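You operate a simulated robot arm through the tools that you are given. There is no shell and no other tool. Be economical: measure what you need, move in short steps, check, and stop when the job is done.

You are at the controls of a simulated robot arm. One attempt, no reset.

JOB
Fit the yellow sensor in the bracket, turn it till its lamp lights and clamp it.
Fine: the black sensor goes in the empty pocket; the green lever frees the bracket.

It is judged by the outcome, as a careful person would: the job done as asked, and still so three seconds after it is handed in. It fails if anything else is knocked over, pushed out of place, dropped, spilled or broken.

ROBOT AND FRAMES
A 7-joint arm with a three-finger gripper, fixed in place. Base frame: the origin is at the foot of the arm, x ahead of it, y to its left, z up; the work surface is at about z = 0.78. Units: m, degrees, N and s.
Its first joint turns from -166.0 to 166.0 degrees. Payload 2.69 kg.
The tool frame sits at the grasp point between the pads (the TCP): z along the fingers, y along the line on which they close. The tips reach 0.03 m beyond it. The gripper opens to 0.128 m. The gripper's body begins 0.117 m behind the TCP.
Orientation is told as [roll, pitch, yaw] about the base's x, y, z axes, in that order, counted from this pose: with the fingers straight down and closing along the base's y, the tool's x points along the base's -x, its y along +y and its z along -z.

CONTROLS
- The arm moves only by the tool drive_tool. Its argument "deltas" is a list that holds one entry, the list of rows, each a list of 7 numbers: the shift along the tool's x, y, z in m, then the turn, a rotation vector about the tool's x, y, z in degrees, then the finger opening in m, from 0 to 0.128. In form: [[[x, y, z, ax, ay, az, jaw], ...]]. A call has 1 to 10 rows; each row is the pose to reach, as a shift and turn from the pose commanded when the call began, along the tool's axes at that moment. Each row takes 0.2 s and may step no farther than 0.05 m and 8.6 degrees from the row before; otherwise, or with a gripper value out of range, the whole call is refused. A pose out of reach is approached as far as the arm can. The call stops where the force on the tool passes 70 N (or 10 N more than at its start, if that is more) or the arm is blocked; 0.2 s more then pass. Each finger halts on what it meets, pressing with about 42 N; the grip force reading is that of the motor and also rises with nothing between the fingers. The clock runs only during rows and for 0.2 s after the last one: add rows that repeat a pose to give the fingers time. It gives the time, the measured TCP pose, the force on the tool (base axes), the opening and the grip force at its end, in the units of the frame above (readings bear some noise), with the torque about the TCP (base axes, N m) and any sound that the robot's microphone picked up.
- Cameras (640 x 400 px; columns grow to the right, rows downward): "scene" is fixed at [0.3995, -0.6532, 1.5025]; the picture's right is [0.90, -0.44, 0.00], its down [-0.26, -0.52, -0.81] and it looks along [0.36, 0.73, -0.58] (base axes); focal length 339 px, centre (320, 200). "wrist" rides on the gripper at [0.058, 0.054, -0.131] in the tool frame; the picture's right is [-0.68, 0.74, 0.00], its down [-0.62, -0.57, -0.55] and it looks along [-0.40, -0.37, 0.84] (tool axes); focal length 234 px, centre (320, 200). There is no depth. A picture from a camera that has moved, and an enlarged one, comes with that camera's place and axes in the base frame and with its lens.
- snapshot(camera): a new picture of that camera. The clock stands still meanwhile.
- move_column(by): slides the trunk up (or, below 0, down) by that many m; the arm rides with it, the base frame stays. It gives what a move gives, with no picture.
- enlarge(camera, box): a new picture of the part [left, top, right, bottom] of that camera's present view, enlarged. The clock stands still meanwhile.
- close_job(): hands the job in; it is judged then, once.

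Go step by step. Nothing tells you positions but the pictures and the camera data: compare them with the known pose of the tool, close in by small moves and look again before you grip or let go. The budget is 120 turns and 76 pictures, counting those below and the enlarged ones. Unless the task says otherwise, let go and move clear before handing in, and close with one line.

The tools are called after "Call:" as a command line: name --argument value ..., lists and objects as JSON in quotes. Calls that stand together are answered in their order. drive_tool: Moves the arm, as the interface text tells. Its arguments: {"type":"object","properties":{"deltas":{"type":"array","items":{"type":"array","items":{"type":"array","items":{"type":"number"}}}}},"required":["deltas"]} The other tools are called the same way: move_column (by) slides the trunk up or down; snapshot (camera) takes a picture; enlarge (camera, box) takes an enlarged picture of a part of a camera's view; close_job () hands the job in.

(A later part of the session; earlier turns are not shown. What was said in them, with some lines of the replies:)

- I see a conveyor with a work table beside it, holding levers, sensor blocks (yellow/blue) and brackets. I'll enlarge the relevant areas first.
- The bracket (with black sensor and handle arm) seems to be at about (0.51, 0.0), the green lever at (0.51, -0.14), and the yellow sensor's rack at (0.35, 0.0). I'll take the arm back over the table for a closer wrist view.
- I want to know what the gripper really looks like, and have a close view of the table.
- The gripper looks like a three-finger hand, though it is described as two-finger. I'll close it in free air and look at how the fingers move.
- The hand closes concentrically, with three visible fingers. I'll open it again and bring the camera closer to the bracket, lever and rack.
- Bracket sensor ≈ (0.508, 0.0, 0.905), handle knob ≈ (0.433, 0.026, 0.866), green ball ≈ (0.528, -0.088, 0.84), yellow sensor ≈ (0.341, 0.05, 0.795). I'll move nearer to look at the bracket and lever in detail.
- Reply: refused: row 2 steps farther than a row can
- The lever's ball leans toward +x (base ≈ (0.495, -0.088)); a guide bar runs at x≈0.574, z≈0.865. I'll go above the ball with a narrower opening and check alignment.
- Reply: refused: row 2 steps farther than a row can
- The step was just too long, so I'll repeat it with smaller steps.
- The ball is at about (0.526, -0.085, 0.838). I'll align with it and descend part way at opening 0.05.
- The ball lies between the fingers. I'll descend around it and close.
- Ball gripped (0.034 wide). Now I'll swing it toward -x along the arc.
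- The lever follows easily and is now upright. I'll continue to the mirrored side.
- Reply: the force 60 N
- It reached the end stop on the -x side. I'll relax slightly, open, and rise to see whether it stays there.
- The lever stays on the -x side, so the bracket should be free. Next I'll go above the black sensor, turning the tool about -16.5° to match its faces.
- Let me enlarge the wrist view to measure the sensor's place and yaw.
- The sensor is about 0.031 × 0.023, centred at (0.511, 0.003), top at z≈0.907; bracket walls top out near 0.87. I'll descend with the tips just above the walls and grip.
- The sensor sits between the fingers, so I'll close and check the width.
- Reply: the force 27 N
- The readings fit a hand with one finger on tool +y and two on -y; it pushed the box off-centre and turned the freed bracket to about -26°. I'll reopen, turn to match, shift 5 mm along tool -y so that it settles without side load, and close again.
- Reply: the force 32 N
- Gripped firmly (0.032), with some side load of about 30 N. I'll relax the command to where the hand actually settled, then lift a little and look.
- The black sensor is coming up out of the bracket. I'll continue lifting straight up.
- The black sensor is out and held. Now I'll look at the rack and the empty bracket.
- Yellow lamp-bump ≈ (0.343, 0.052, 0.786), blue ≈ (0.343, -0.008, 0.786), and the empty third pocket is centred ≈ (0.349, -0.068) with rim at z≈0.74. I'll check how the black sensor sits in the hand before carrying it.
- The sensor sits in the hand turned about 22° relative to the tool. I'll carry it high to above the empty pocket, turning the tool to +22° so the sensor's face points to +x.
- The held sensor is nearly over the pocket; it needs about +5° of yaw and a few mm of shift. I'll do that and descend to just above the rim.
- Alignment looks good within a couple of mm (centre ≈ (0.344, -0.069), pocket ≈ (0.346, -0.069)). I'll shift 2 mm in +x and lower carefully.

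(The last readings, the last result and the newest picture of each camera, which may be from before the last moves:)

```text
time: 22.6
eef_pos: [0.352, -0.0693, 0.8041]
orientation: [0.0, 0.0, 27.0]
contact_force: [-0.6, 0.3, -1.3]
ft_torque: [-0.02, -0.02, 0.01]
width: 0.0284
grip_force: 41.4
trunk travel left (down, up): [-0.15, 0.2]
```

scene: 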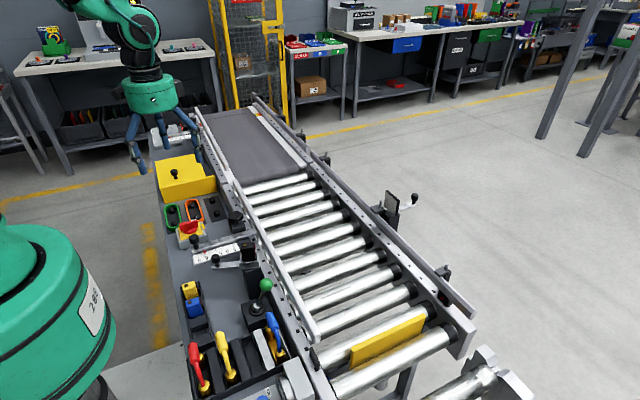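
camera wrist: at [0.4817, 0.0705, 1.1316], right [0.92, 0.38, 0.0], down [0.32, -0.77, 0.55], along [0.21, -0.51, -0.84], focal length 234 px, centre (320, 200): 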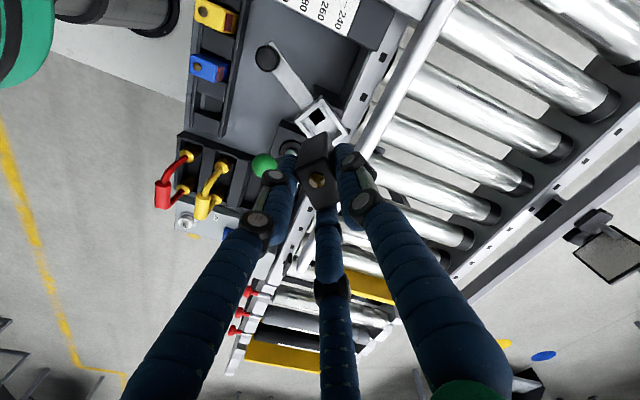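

Call:
drive_tool --deltas '[[[0, 0, 0.004, 0, 0, 0, 0.018], [0, 0, 0.008, 0, 0, 0, 0.018], [0, 0, 0.012, 0, 0, 0, 0.018]]]'

Call:
enlarge --camera "wrist" --box '[220, 80, 420, 240]'

```text
time: 23.4
eef_pos: [0.3528, -0.0698, 0.7918]
orientation: [0.0, 0.0, 27.1]
contact_force: [-1.0, -1.7, -1.5]
ft_torque: [-0.02, -0.06, -0.03]
width: 0.0281
grip_force: 42.5
trunk travel left (down, up): [-0.15, 0.2]
```

```text
2.50 times, centred on (320, 160) of wrist
camera zoom: at [0.2764, -0.048, 0.9226], right [0.27, 0.96, 0.0], down [0.81, -0.23, 0.55], along [0.53, -0.15, -0.84], focal length 585 px, centre (320, 300)
```

zoom: 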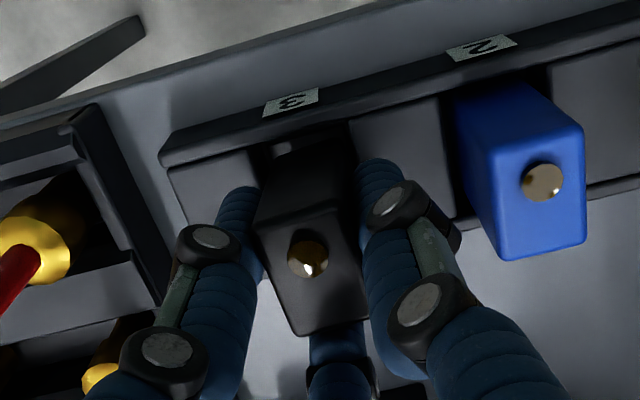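

No contact yet, and it appears to be entering. I'll lower further in small steps until it seats.

Call:
drive_tool --deltas '[[[0, 0, 0.003, 0, 0, 0, 0.018], [0, 0, 0.006, 0, 0, 0, 0.018], [0, 0, 0.008, 0, 0, 0, 0.018]]]'

Call:
enlarge --camera "scene" --box '[155, 245, 255, 355]'

```text
time: 24.2
eef_pos: [0.3543, -0.0694, 0.7828]
orientation: [0.0, 0.0, 27.1]
contact_force: [0.3, 0.1, -1.3]
ft_torque: [0.01, -0.05, -0.01]
width: 0.0279
grip_force: 41.6
trunk travel left (down, up): [-0.15, 0.2]
```

```text
3.64 times, centred on (205, 300) of scene
camera zoom: at [0.3995, -0.6532, 1.5025], right [0.9, -0.44, 0.0], down [-0.26, -0.52, -0.81], along [0.36, 0.73, -0.58], focal length 1231 px, centre (738, -164)
```

zoom: 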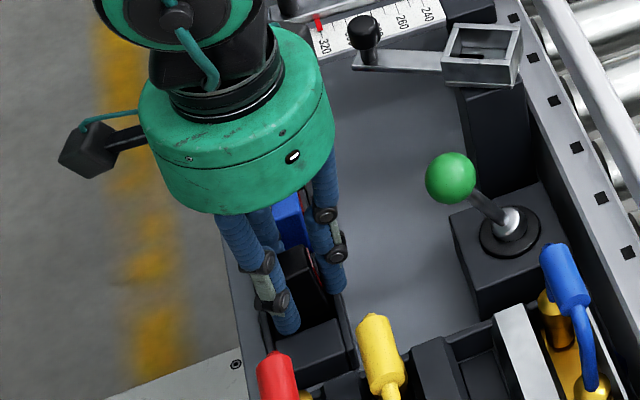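

Call:
drive_tool --deltas '[[[0, 0, 0.002, 0, 0, 0, 0.018], [0, 0, 0.004, 0, 0, 0, 0.018], [0, 0, 0.004, 0, 0, 0, 0.018]]]'

Call:
enlarge --camera "wrist" --box '[220, 80, 420, 240]'

```text
time: 25.0
eef_pos: [0.3523, -0.0685, 0.7796]
orientation: [-0.1, 0.0, 26.9]
contact_force: [0.4, -0.4, 0.3]
ft_torque: [0.0, -0.01, 0.01]
width: 0.0285
grip_force: 42.2
trunk travel left (down, up): [-0.15, 0.2]
```

```text
2.50 times, centred on (320, 160) of wrist
camera zoom: at [0.2757, -0.0474, 0.9107], right [0.27, 0.96, 0.0], down [0.81, -0.23, 0.55], along [0.53, -0.15, -0.84], focal length 585 px, centre (320, 300)
```

zoom: 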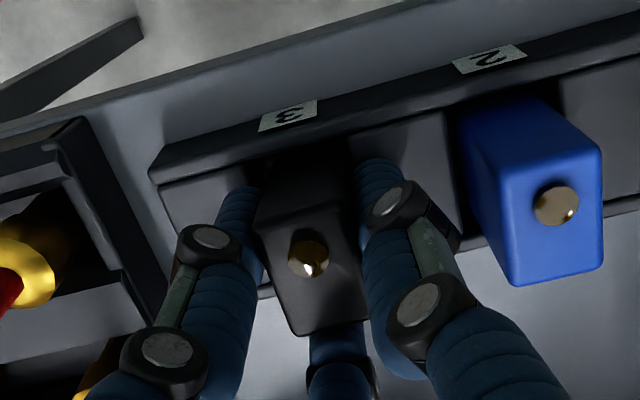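

Call:
drive_tool --deltas '[[[0, 0, 0.002, 0, 0, 0, 0.018], [0, 0, 0.004, 0, 0, 0, 0.018], [0, 0, 0.005, 0, 0, 0, 0.018]]]'

```text
time: 25.8
eef_pos: [0.3538, -0.0688, 0.7778]
orientation: [0.0, 0.0, 26.9]
contact_force: [-5.2, 4.3, 36.7]
ft_torque: [0.18, 0.96, -0.02]
width: 0.0281
grip_force: 42.2
trunk travel left (down, up): [-0.15, 0.2]
```

Contact at z≈0.778, so it's seated. I'll relax the load and open moderately, then rise and look.

Call:
drive_tool --deltas '[[[0, 0, -0.004, 0, 0, 0, 0.018], [0, 0, -0.004, 0, 0, 0, 0.045], [0, 0, -0.004, 0, 0, 0, 0.045], [0, 0, -0.03, 0, 0, 0, 0.045], [0, 0, -0.07, 0, 0, 0, 0.045], [0, 0, -0.11, 0, 0, 0, 0.045]]]'

Call:
enlarge --camera "wrist" --box '[200, 20, 480, 220]'

Call:
enlarge --camera "scene" --box '[155, 245, 255, 355]'

```text
time: 27.2
eef_pos: [0.3509, -0.0683, 0.8852]
orientation: [0.0, 0.1, 26.9]
contact_force: [-1.1, 0.0, 0.3]
ft_torque: [-0.03, -0.1, 0.0]
width: 0.045
grip_force: 0.1
trunk travel left (down, up): [-0.15, 0.2]
```

```text
2.00 times, centred on (340, 120) of wrist
camera zoom: at [0.2746, -0.0464, 1.0159], right [0.27, 0.96, 0.0], down [0.81, -0.23, 0.55], along [0.53, -0.15, -0.84], focal length 468 px, centre (280, 360)
```

zoom: 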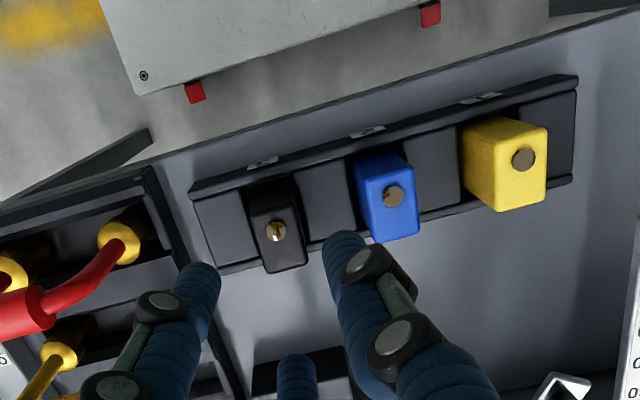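

```text
3.64 times, centred on (205, 300) of scene
camera zoom: at [0.3995, -0.6532, 1.5025], right [0.9, -0.44, 0.0], down [-0.26, -0.52, -0.81], along [0.36, 0.73, -0.58], focal length 1231 px, centre (738, -164)
```

zoom: 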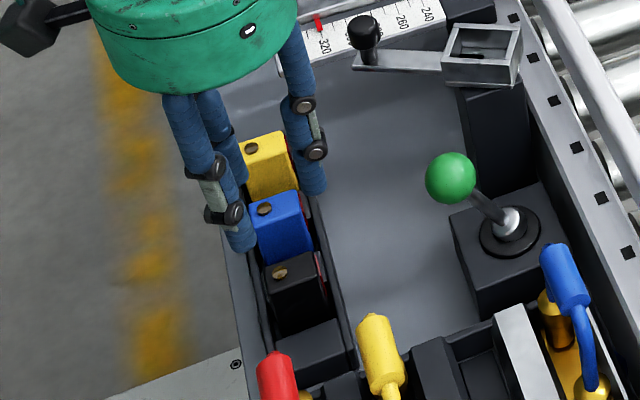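

The black sensor is in pocket 3, in line with the others. Next is yellow: the same hand pose shifted two pocket pitches (0.121 in y), which puts it at about (0.3525, 0.052).

Call:
drive_tool --deltas '[[[-0.0186, 0.0355, 0, 0, 0, 0, 0.045], [-0.0372, 0.071, 0, 0, 0, 0, 0.045], [-0.0558, 0.1066, 0, 0, 0, 0, 0.05], [-0.0558, 0.1066, 0.03, 0, 0, 0, 0.05], [-0.0558, 0.1066, 0.05, 0, 0, 0, 0.05], [-0.0558, 0.1066, 0.05, 0, 0, 0, 0.05]]]'

Call:
enlarge --camera "wrist" --box '[220, 80, 420, 240]'

Call:
enlarge --camera "scene" --box '[155, 235, 255, 335]'

```text
time: 28.6
eef_pos: [0.3567, 0.0532, 0.8337]
orientation: [-0.1, 0.1, 26.8]
contact_force: [0.3, -1.2, -0.5]
ft_torque: [0.04, 0.03, 0.0]
width: 0.0504
grip_force: 0.0
trunk travel left (down, up): [-0.15, 0.2]
```

```text
2.50 times, centred on (320, 160) of wrist
camera zoom: at [0.2786, 0.0742, 0.9645], right [0.27, 0.96, 0.0], down [0.81, -0.23, 0.55], along [0.53, -0.15, -0.84], focal length 585 px, centre (320, 300)
```

zoom: 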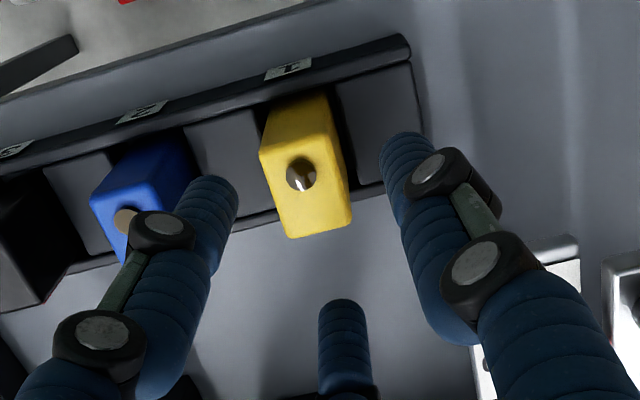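

```text
4.00 times, centred on (205, 285) of scene
camera zoom: at [0.3995, -0.6532, 1.5025], right [0.9, -0.44, 0.0], down [-0.26, -0.52, -0.81], along [0.36, 0.73, -0.58], focal length 1354 px, centre (780, -140)
```

zoom: 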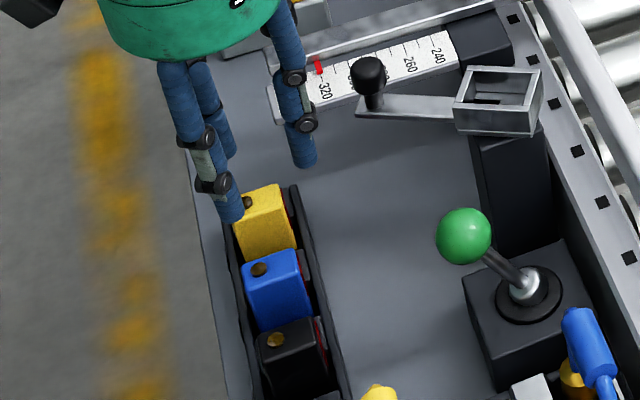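

Aligned within ~2 mm. I'll descend to grip height and close gently.

Call:
drive_tool --deltas '[[[0.0012, -0.0009, 0.02, 0, 0, 0, 0.05], [0.0012, -0.0009, 0.04, 0, 0, 0, 0.05], [0.0012, -0.0009, 0.048, 0, 0, 0, 0.05], [0.0012, -0.0009, 0.048, 0, 0, 0, 0.04], [0.0012, -0.0009, 0.048, 0, 0, 0, 0.034], [0.0012, -0.0009, 0.048, 0, 0, 0, 0.028], [0.0012, -0.0009, 0.048, 0, 0, 0, 0.018], [0.0012, -0.0009, 0.048, 0, 0, 0, 0.018]]]'

Call:
enlarge --camera "wrist" --box '[220, 80, 420, 240]'

```text
time: 30.4
eef_pos: [0.3526, 0.0489, 0.7869]
orientation: [0.0, 0.0, 27.0]
contact_force: [0.7, 0.4, -0.5]
ft_torque: [0.02, 0.02, -0.02]
width: 0.0282
grip_force: 41.5
trunk travel left (down, up): [-0.15, 0.2]
```

```text
2.50 times, centred on (320, 160) of wrist
camera zoom: at [0.2762, 0.0702, 0.9176], right [0.27, 0.96, 0.0], down [0.81, -0.23, 0.55], along [0.53, -0.15, -0.84], focal length 585 px, centre (320, 300)
```

zoom: 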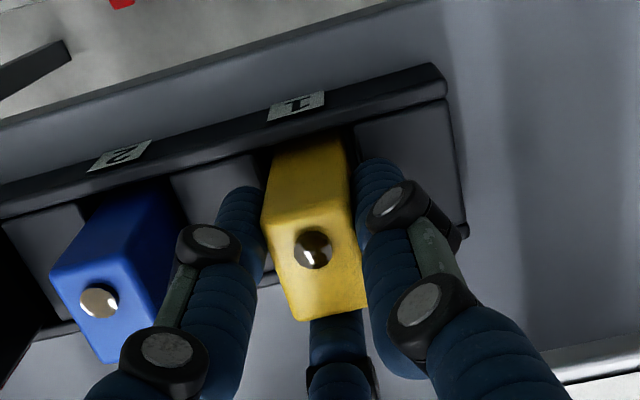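

Clean grip (0.028, no side load). Now I'll lift straight up out of the pocket.

Call:
drive_tool --deltas '[[[0, 0, -0.015, 0, 0, 0, 0.018], [0, 0, -0.03, 0, 0, 0, 0.018], [0, 0, -0.06, 0, 0, 0, 0.018], [0, 0, -0.1, 0, 0, 0, 0.018], [0, 0, -0.14, 0, 0, 0, 0.018], [0, 0, -0.18, 0, 0, 0, 0.018], [0, 0, -0.213, 0, 0, 0, 0.018]]]'

Call:
snapshot --camera "scene"

Call:
enlarge --camera "wrist" --box '[220, 80, 420, 240]'

```text
time: 32.0
eef_pos: [0.3514, 0.0505, 1.0002]
orientation: [0.1, 0.0, 27.0]
contact_force: [0.1, -0.3, -0.4]
ft_torque: [0.0, 0.01, 0.02]
width: 0.0282
grip_force: 42.3
trunk travel left (down, up): [-0.15, 0.2]
```

```text
24 pictures are left
```

scene: 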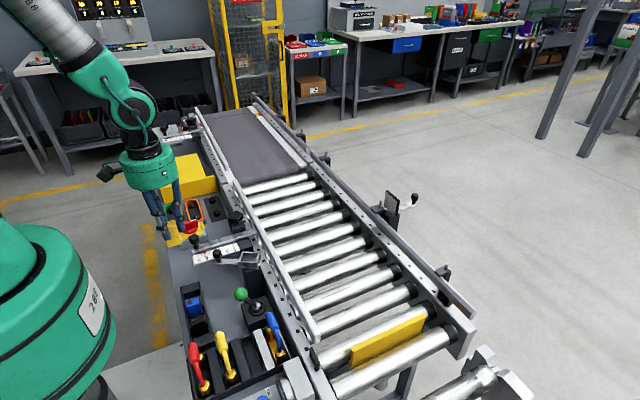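

```text
2.50 times, centred on (320, 160) of wrist
camera zoom: at [0.2765, 0.0719, 1.1309], right [0.27, 0.96, 0.0], down [0.81, -0.22, 0.55], along [0.53, -0.15, -0.84], focal length 585 px, centre (320, 300)
```

zoom: 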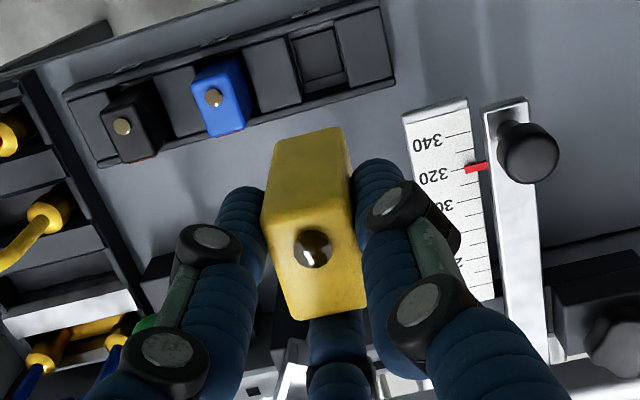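

Yellow is held straight (lamp side back, red face forward). I'll carry it over the bracket, centred ≈ (0.5115, 0.004) and turned about -28.5°, and match the yaw.

Call:
drive_tool --deltas '[[[-0.0249, -0.0239, 0, 0, 0, 5.7, 0.018], [-0.0497, -0.0478, 0, 0, 0, 11.4, 0.018], [-0.0746, -0.0717, 0, 0, 0, 17.1, 0.018], [-0.0994, -0.0956, 0, 0, 0, 22.8, 0.018], [-0.1243, -0.1195, 0, 0, 0, 28.5, 0.018], [-0.1243, -0.1195, 0.02, 0, 0, 28.5, 0.018], [-0.1243, -0.1195, 0.035, 0, 0, 28.5, 0.018], [-0.1243, -0.1195, 0.035, 0, 0, 28.5, 0.018]]]'

Call:
enlarge --camera "wrist" --box '[220, 60, 420, 220]'

Call:
enlarge --camera "scene" --box '[205, 205, 305, 285]'

```text
time: 33.8
eef_pos: [0.5183, 0.0001, 0.9672]
orientation: [0.0, 0.0, -1.6]
contact_force: [0.0, -0.3, -0.7]
ft_torque: [-0.01, -0.02, 0.01]
width: 0.0283
grip_force: 42.4
trunk travel left (down, up): [-0.15, 0.2]
```

```text
2.50 times, centred on (320, 140) of wrist
camera zoom: at [0.4625, 0.0545, 1.0974], right [0.7, 0.72, 0.0], down [0.6, -0.58, 0.55], along [0.39, -0.38, -0.84], focal length 585 px, centre (320, 350)
```

zoom: 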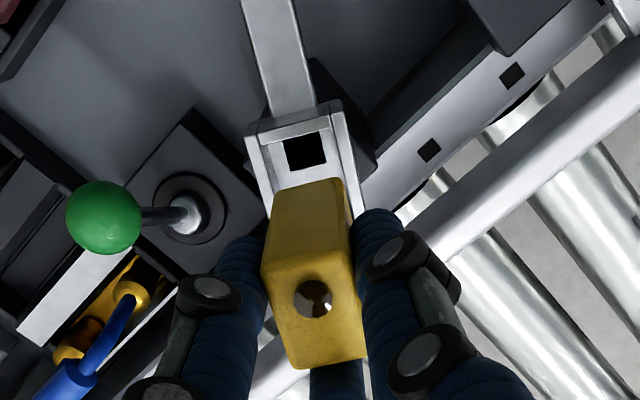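

```text
5.00 times, centred on (255, 245) of scene
camera zoom: at [0.3995, -0.6532, 1.5025], right [0.9, -0.44, 0.0], down [-0.26, -0.52, -0.81], along [0.36, 0.73, -0.58], focal length 1693 px, centre (645, -25)
```

zoom: 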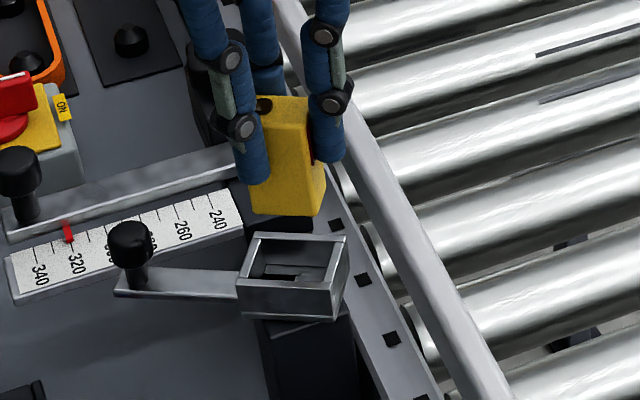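

Orientation matches the bracket; position is off by roughly (-4, +1) mm. I'll correct it and lower toward the opening.

Call:
drive_tool --deltas '[[[0.0035, 0.001, 0.01, 0, 0, 0, 0.018], [0.0035, 0.001, 0.02, 0, 0, 0, 0.018], [0.0035, 0.001, 0.028, 0, 0, 0, 0.018], [0.0035, 0.001, 0.028, 0, 0, 0, 0.018]]]'

Call:
enlarge --camera "scene" --box '[205, 205, 305, 285]'

Call:
enlarge --camera "wrist" --box '[250, 80, 390, 220]'

```text
time: 34.8
eef_pos: [0.5169, 0.0004, 0.937]
orientation: [0.1, 0.1, -1.5]
contact_force: [0.7, -0.4, -0.4]
ft_torque: [-0.03, -0.01, -0.01]
width: 0.0281
grip_force: 41.0
trunk travel left (down, up): [-0.15, 0.2]
```

```text
5.00 times, centred on (255, 245) of scene
camera zoom: at [0.3995, -0.6532, 1.5025], right [0.9, -0.44, 0.0], down [-0.26, -0.52, -0.81], along [0.36, 0.73, -0.58], focal length 1693 px, centre (645, -25)
```

zoom: 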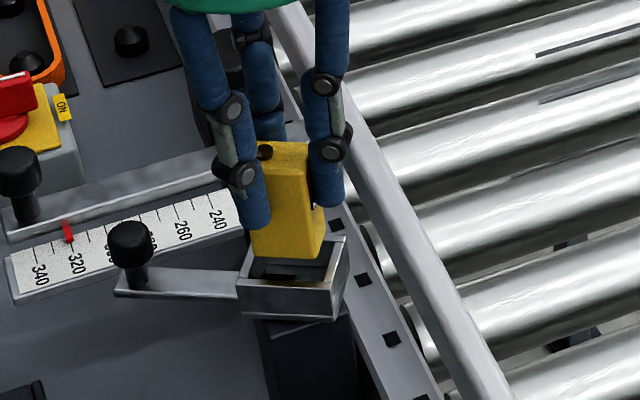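

```text
2.86 times, centred on (320, 150) of wrist
camera zoom: at [0.4592, 0.0554, 1.0679], right [0.7, 0.72, 0.0], down [0.6, -0.58, 0.55], along [0.39, -0.38, -0.84], focal length 669 px, centre (320, 343)
```

zoom: 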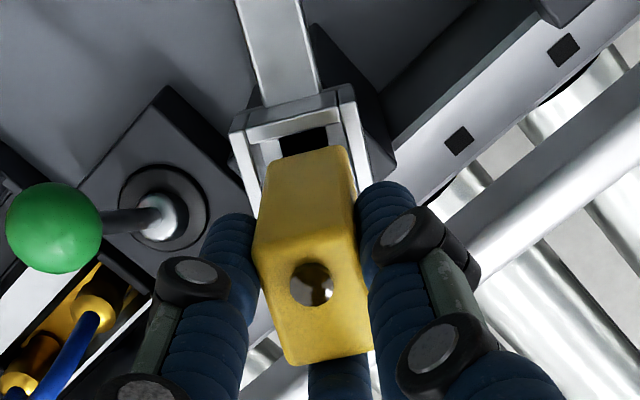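

It's lined up over the opening. I'll lower in small steps, watching force.

Call:
drive_tool --deltas '[[[0, 0, 0.004, 0, 0, 0, 0.018], [0, 0, 0.008, 0, 0, 0, 0.018], [0, 0, 0.012, 0, 0, 0, 0.018], [0, 0, 0.016, 0, 0, 0, 0.018]]]'

Call:
enlarge --camera "scene" --box '[205, 205, 305, 285]'

```text
time: 35.8
eef_pos: [0.5149, 0.0005, 0.9201]
orientation: [0.1, 0.0, -1.5]
contact_force: [0.6, -0.4, -1.6]
ft_torque: [0.01, -0.03, 0.0]
width: 0.0283
grip_force: 42.0
trunk travel left (down, up): [-0.15, 0.2]
```

```text
5.00 times, centred on (255, 245) of scene
camera zoom: at [0.3995, -0.6532, 1.5025], right [0.9, -0.44, 0.0], down [-0.26, -0.52, -0.81], along [0.36, 0.73, -0.58], focal length 1693 px, centre (645, -25)
```

zoom: 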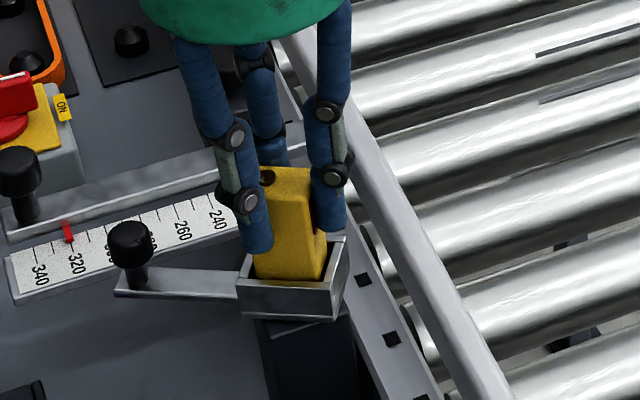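

The sensor is entering the bracket freely. I'll continue down to seat it.

Call:
drive_tool --deltas '[[[0, 0, 0.004, 0, 0, 0, 0.018], [0, 0, 0.008, 0, 0, 0, 0.018], [0, 0, 0.011, 0, 0, 0, 0.018]]]'

```text
time: 36.6
eef_pos: [0.5153, 0.001, 0.9101]
orientation: [0.0, 0.0, -1.4]
contact_force: [0.0, -0.8, 0.1]
ft_torque: [0.02, 0.01, 0.0]
width: 0.0279
grip_force: 42.0
trunk travel left (down, up): [-0.15, 0.2]
```

Call:
drive_tool --deltas '[[[0, 0, 0.003, 0, 0, 0, 0.018], [0, 0, 0.006, 0, 0, 0, 0.018]]]'

```text
time: 37.2
eef_pos: [0.5164, -0.0002, 0.9078]
orientation: [0.0, -0.3, -1.5]
contact_force: [-9.6, 6.3, 43.5]
ft_torque: [0.38, 0.62, 0.02]
width: 0.0285
grip_force: 42.0
trunk travel left (down, up): [-0.15, 0.2]
```

Seated (contact at z≈0.907, as the black one was). Holding it, I'll unload and begin turning bracket and sensor toward the reflector at ≈ (0.966, -0.001), about +28° away.

Call:
drive_tool --deltas '[[[0, 0, -0.004, 0, 0, 0, 0.018], [-0.0003, 0.0005, -0.004, 0, 0, -5, 0.018], [-0.0007, 0.001, -0.004, 0, 0, -10, 0.018], [-0.001, 0.0016, -0.004, 0, 0, -15, 0.018], [-0.0014, 0.0021, -0.004, 0, 0, -20, 0.018], [-0.0014, 0.0021, -0.004, 0, 0, -20, 0.018]]]'

Call:
enlarge --camera "wrist" --box '[220, 60, 420, 220]'

Call:
enlarge --camera "scene" --box '[205, 205, 305, 285]'

```text
time: 38.6
eef_pos: [0.5157, 0.0024, 0.9089]
orientation: [0.0, 0.0, 18.5]
contact_force: [-4.4, -11.8, -3.8]
ft_torque: [-0.56, 0.22, 0.04]
width: 0.0279
grip_force: 42.2
trunk travel left (down, up): [-0.15, 0.2]
```

```text
2.50 times, centred on (320, 140) of wrist
camera zoom: at [0.4434, 0.0344, 1.039], right [0.41, 0.91, 0.0], down [0.76, -0.34, 0.55], along [0.5, -0.22, -0.84], focal length 585 px, centre (320, 350)
```

zoom: 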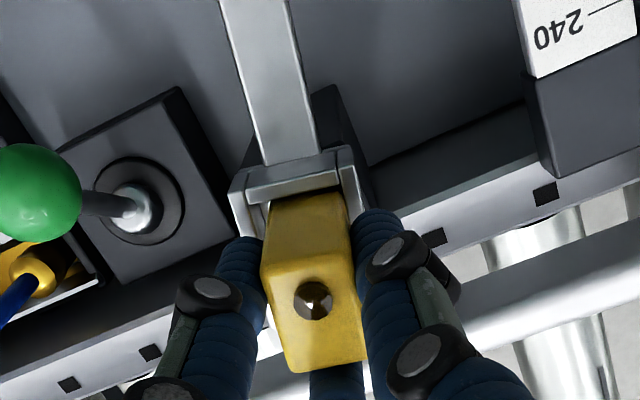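

```text
5.00 times, centred on (255, 245) of scene
camera zoom: at [0.3995, -0.6532, 1.5025], right [0.9, -0.44, 0.0], down [-0.26, -0.52, -0.81], along [0.36, 0.73, -0.58], focal length 1693 px, centre (645, -25)
```

zoom: 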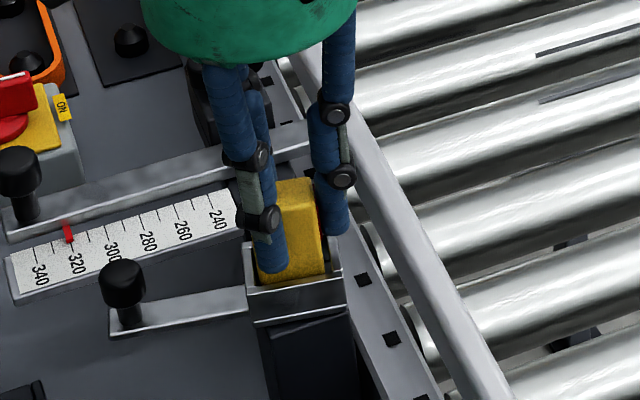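

The bracket turns with the sensor. I'll turn another 8° to the estimated aim, then check the lamp (the front finger may block the beam, so I'd check again after release).

Call:
drive_tool --deltas '[[[-0.0002, 0.0, 0, 0, 0, -4, 0.018], [-0.0004, 0.0, 0, 0, 0, -8, 0.018], [-0.0004, 0.0, 0, 0, 0, -8, 0.018]]]'

Call:
enlarge --camera "wrist" --box '[220, 60, 420, 220]'

```text
time: 39.4
eef_pos: [0.517, 0.0023, 0.9087]
orientation: [0.1, 0.0, 26.5]
contact_force: [-0.3, -0.5, 0.3]
ft_torque: [-0.01, -0.01, 0.06]
width: 0.028
grip_force: 42.1
trunk travel left (down, up): [-0.15, 0.2]
```

```text
2.50 times, centred on (320, 140) of wrist
camera zoom: at [0.4404, 0.0239, 1.0385], right [0.28, 0.96, 0.0], down [0.8, -0.23, 0.55], along [0.53, -0.15, -0.84], focal length 585 px, centre (320, 350)
```

zoom: 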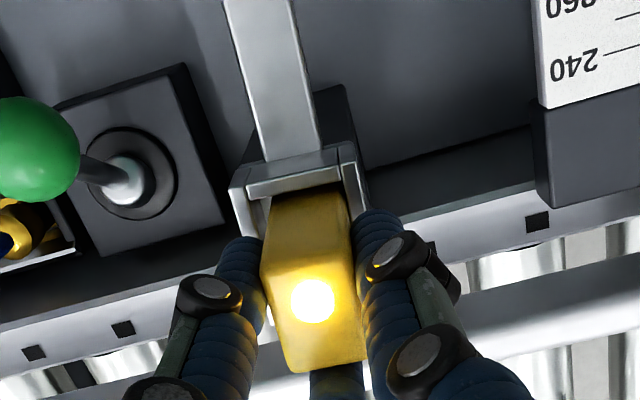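

The lamp lights. I'll release gently, rise, and verify it stays lit.

Call:
drive_tool --deltas '[[[0, 0, 0.001, 0, 0, 0, 0.028], [0, 0, 0.001, 0, 0, 0, 0.034], [0, 0, 0.001, 0, 0, 0, 0.045], [0, 0, 0.001, 0, 0, 0, 0.045], [0, 0, -0.025, 0, 0, 0, 0.045], [0, 0, -0.06, 0, 0, 0, 0.045], [0, 0, -0.09, 0, 0, 0, 0.045]]]'

Call:
enlarge --camera "scene" --box '[195, 205, 305, 305]'

Call:
snapshot --camera "wrist"

```text
time: 41.0
eef_pos: [0.5173, 0.0024, 0.9964]
orientation: [0.1, 0.0, 26.6]
contact_force: [-1.0, 0.1, 0.5]
ft_torque: [0.03, -0.03, -0.06]
width: 0.0452
grip_force: 0.0
trunk travel left (down, up): [-0.15, 0.2]
```

```text
4.00 times, centred on (250, 255) of scene
camera zoom: at [0.3995, -0.6532, 1.5025], right [0.9, -0.44, 0.0], down [-0.26, -0.52, -0.81], along [0.36, 0.73, -0.58], focal length 1354 px, centre (600, -20)
```

zoom: 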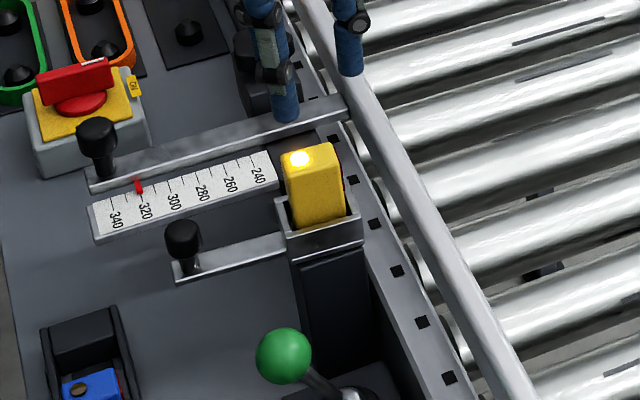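

```text
13 pictures are left
camera wrist: at [0.441, 0.0247, 1.1273], right [0.28, 0.96, 0.0], down [0.8, -0.23, 0.55], along [0.53, -0.15, -0.84], focal length 234 px, centre (320, 200)
```

wrist: 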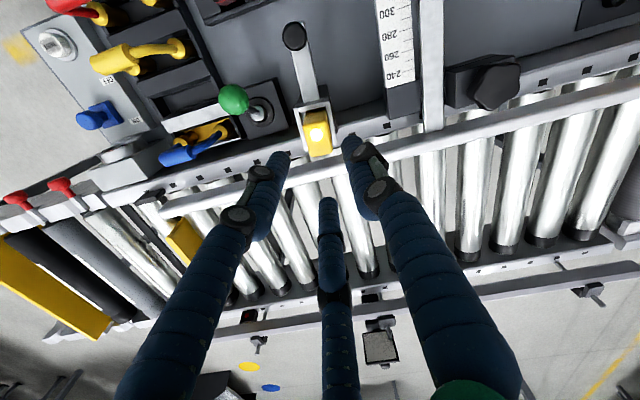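

The lamp stays lit, seated in the bracket. Now I'll go back to the green ball at ≈ (0.462, -0.086) to clamp it.

Call:
drive_tool --deltas '[[[0.0222, -0.0137, 0, 0, 0, 6.6, 0.054], [0.0443, -0.0273, 0, 0, 0, 13.2, 0.054], [0.0665, -0.041, 0, 0, 0, 19.9, 0.054], [0.0886, -0.0546, 0, 0, 0, 26.5, 0.054], [0.0886, -0.0546, 0.04, 0, 0, 26.5, 0.054], [0.0886, -0.0546, 0.08, 0, 0, 26.5, 0.054], [0.0886, -0.0546, 0.11, 0, 0, 26.5, 0.054], [0.0886, -0.0546, 0.11, 0, 0, 26.5, 0.054]]]'

Call:
snapshot --camera "wrist"

```text
time: 42.8
eef_pos: [0.4631, -0.0807, 0.8903]
orientation: [0.0, 0.0, -0.1]
contact_force: [1.0, 0.2, -0.9]
ft_torque: [0.01, 0.0, 0.01]
width: 0.054
grip_force: 0.1
trunk travel left (down, up): [-0.15, 0.2]
```

```text
12 pictures are left
camera wrist: at [0.4038, -0.0283, 1.0203], right [0.68, 0.74, 0.0], down [0.62, -0.57, 0.55], along [0.4, -0.37, -0.84], focal length 234 px, centre (320, 200)
```

wrist: 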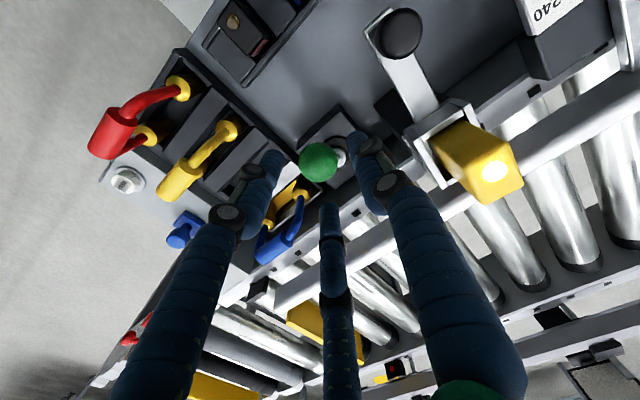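

Lamp still lit, ball between the fingers. I'll descend and grip it.

Call:
drive_tool --deltas '[[[0.001, -0.003, 0.025, 0, 0, 0, 0.054], [0.001, -0.003, 0.05, 0, 0, 0, 0.054], [0.001, -0.003, 0.05, 0, 0, 0, 0.035], [0.001, -0.003, 0.05, 0, 0, 0, 0.02], [0.001, -0.003, 0.05, 0, 0, 0, 0.02]]]'

```text
time: 44.0
eef_pos: [0.4624, -0.0874, 0.8394]
orientation: [0.0, 0.0, 0.0]
contact_force: [-0.3, 22.9, 4.5]
ft_torque: [0.12, -0.15, 0.0]
width: 0.0354
grip_force: 12.1
trunk travel left (down, up): [-0.15, 0.2]
```

Gripped. I'll relax the side load a little and swing it back to +x along the arc.

Call:
drive_tool --deltas '[[[0, 0.002, 0, 0, 0, 0, 0.02], [-0.008, 0.002, -0.003, 0, 0, 0, 0.02], [-0.016, 0.002, -0.005, 0, 0, 0, 0.02], [-0.024, 0.002, -0.006, 0, 0, 0, 0.02], [-0.032, 0.002, -0.006, 0, 0, 0, 0.02], [-0.04, 0.002, -0.006, 0, 0, 0, 0.02], [-0.048, 0.002, -0.005, 0, 0, 0, 0.02], [-0.056, 0.002, -0.003, 0, 0, 0, 0.02], [-0.063, 0.002, -0.0, 0, 0, 0, 0.02]]]'

Call:
enlarge --camera "scene" --box '[195, 205, 315, 315]'

```text
time: 46.0
eef_pos: [0.5279, -0.0852, 0.8402]
orientation: [-0.1, -0.3, 0.0]
contact_force: [0.7, 12.4, -11.0]
ft_torque: [-0.08, -0.34, -0.1]
width: 0.0328
grip_force: 35.6
trunk travel left (down, up): [-0.15, 0.2]
```

```text
3.64 times, centred on (255, 260) of scene
camera zoom: at [0.3995, -0.6532, 1.5025], right [0.9, -0.44, 0.0], down [-0.26, -0.52, -0.81], along [0.36, 0.73, -0.58], focal length 1231 px, centre (556, -18)
```

zoom: 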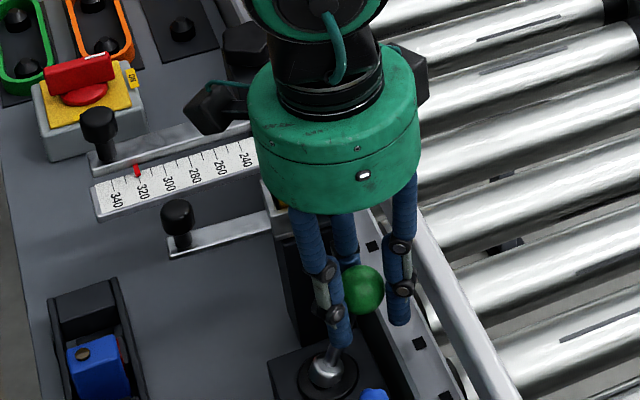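

The lever is back near its original lean; I'll press a little further to the stop.

Call:
drive_tool --deltas '[[[-0.003, 0, 0.001, 0, 0, 0, 0.02], [-0.006, 0, 0.002, 0, 0, 0, 0.02]]]'

```text
time: 46.6
eef_pos: [0.5303, -0.0849, 0.8385]
orientation: [-0.1, -0.1, 0.0]
contact_force: [-13.8, 15.3, 25.2]
ft_torque: [0.07, 0.11, 0.02]
width: 0.032
grip_force: 45.0
trunk travel left (down, up): [-0.15, 0.2]
```

The stop is reached. I'll release, rise and move clear, then check.

Call:
drive_tool --deltas '[[[0.004, 0, -0.001, 0, 0, 0, 0.02], [0.004, 0, -0.001, 0, 0, 0, 0.052], [0.004, 0, -0.001, 0, 0, 0, 0.052], [0.004, 0, -0.03, 0, 0, 0, 0.052], [0.004, 0, -0.07, 0, 0, 0, 0.052], [0.004, 0, -0.11, 0, 0, 0, 0.052], [0.04, -0.02, -0.14, 0, 0, 0, 0.052], [0.07, -0.05, -0.16, 0, 0, 0, 0.052]]]'

Call:
snapshot --camera "scene"

Call:
enlarge --camera "wrist" --box '[200, 0, 520, 200]'

```text
refused: row 7 steps farther than a row can; nothing moved
```

```text
10 pictures are left
```

scene: 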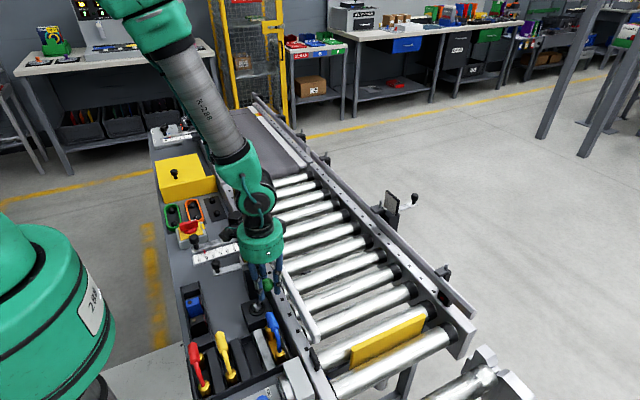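

```text
2.00 times, centred on (360, 100) of wrist
camera zoom: at [0.4713, -0.0316, 0.9684], right [0.68, 0.74, 0.0], down [0.61, -0.57, 0.55], along [0.4, -0.37, -0.84], focal length 468 px, centre (240, 400)
```

zoom: 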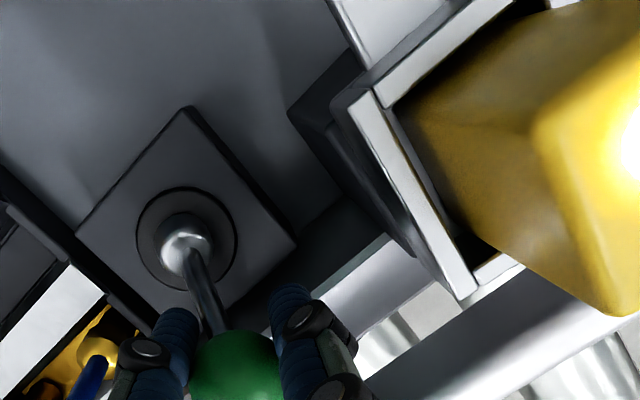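

Lamp is still lit. That move was refused for an oversized step, so I'll repeat it with smaller ones.

Call:
drive_tool --deltas '[[[0.004, 0, -0.001, 0, 0, 0, 0.02], [0.004, 0, -0.001, 0, 0, 0, 0.052], [0.004, 0, -0.001, 0, 0, 0, 0.052], [0.004, 0, -0.03, 0, 0, 0, 0.052], [0.004, 0, -0.07, 0, 0, 0, 0.052], [0.004, 0, -0.11, 0, 0, 0, 0.052], [0.004, 0, -0.15, 0, 0, 0, 0.052], [0.034, -0.02, -0.17, 0, 0, 0, 0.052], [0.064, -0.04, -0.19, 0, 0, 0, 0.052], [0.094, -0.06, -0.2, 0, 0, 0, 0.052]]]'

Call:
enlarge --camera "wrist" --box '[200, 0, 520, 200]'

Call:
enlarge --camera "scene" --box '[165, 195, 315, 345]'

```text
time: 48.8
eef_pos: [0.4338, -0.1479, 1.0389]
orientation: [0.0, 0.0, 0.0]
contact_force: [0.0, -0.7, 0.2]
ft_torque: [0.0, 0.0, -0.01]
width: 0.0521
grip_force: 0.0
trunk travel left (down, up): [-0.15, 0.2]
```

```text
2.00 times, centred on (360, 100) of wrist
camera zoom: at [0.3757, -0.0941, 1.1694], right [0.68, 0.74, 0.0], down [0.62, -0.57, 0.55], along [0.4, -0.37, -0.84], focal length 468 px, centre (240, 400)
```

zoom: 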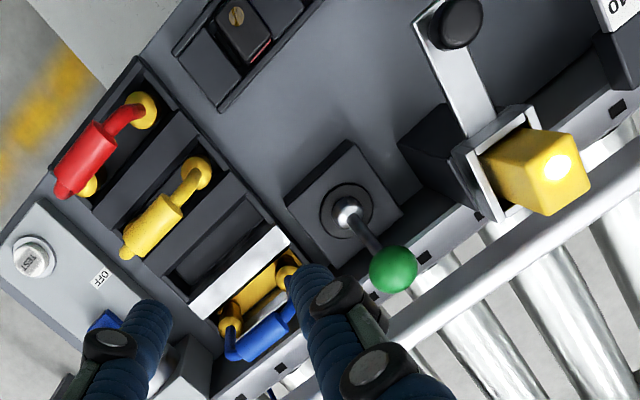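

```text
2.67 times, centred on (240, 270) of scene
camera zoom: at [0.3995, -0.6532, 1.5025], right [0.9, -0.44, 0.0], down [-0.26, -0.52, -0.81], along [0.36, 0.73, -0.58], focal length 903 px, centre (533, 13)
```

zoom: 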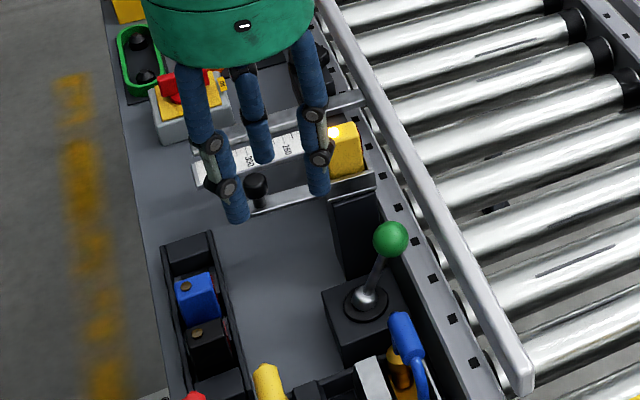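

The yellow sensor sits in the bracket with its lamp lit, the black one is in the empty pocket, and the green lever is back in its original clamped position. The hand is empty and clear, so I'm handing in.

Call:
close_job

```text
The job is handed in.
```

The yellow sensor is in the bracket and clamped with its lamp lit, the black sensor is in the empty pocket, the arm is clear, and the job is handed in.
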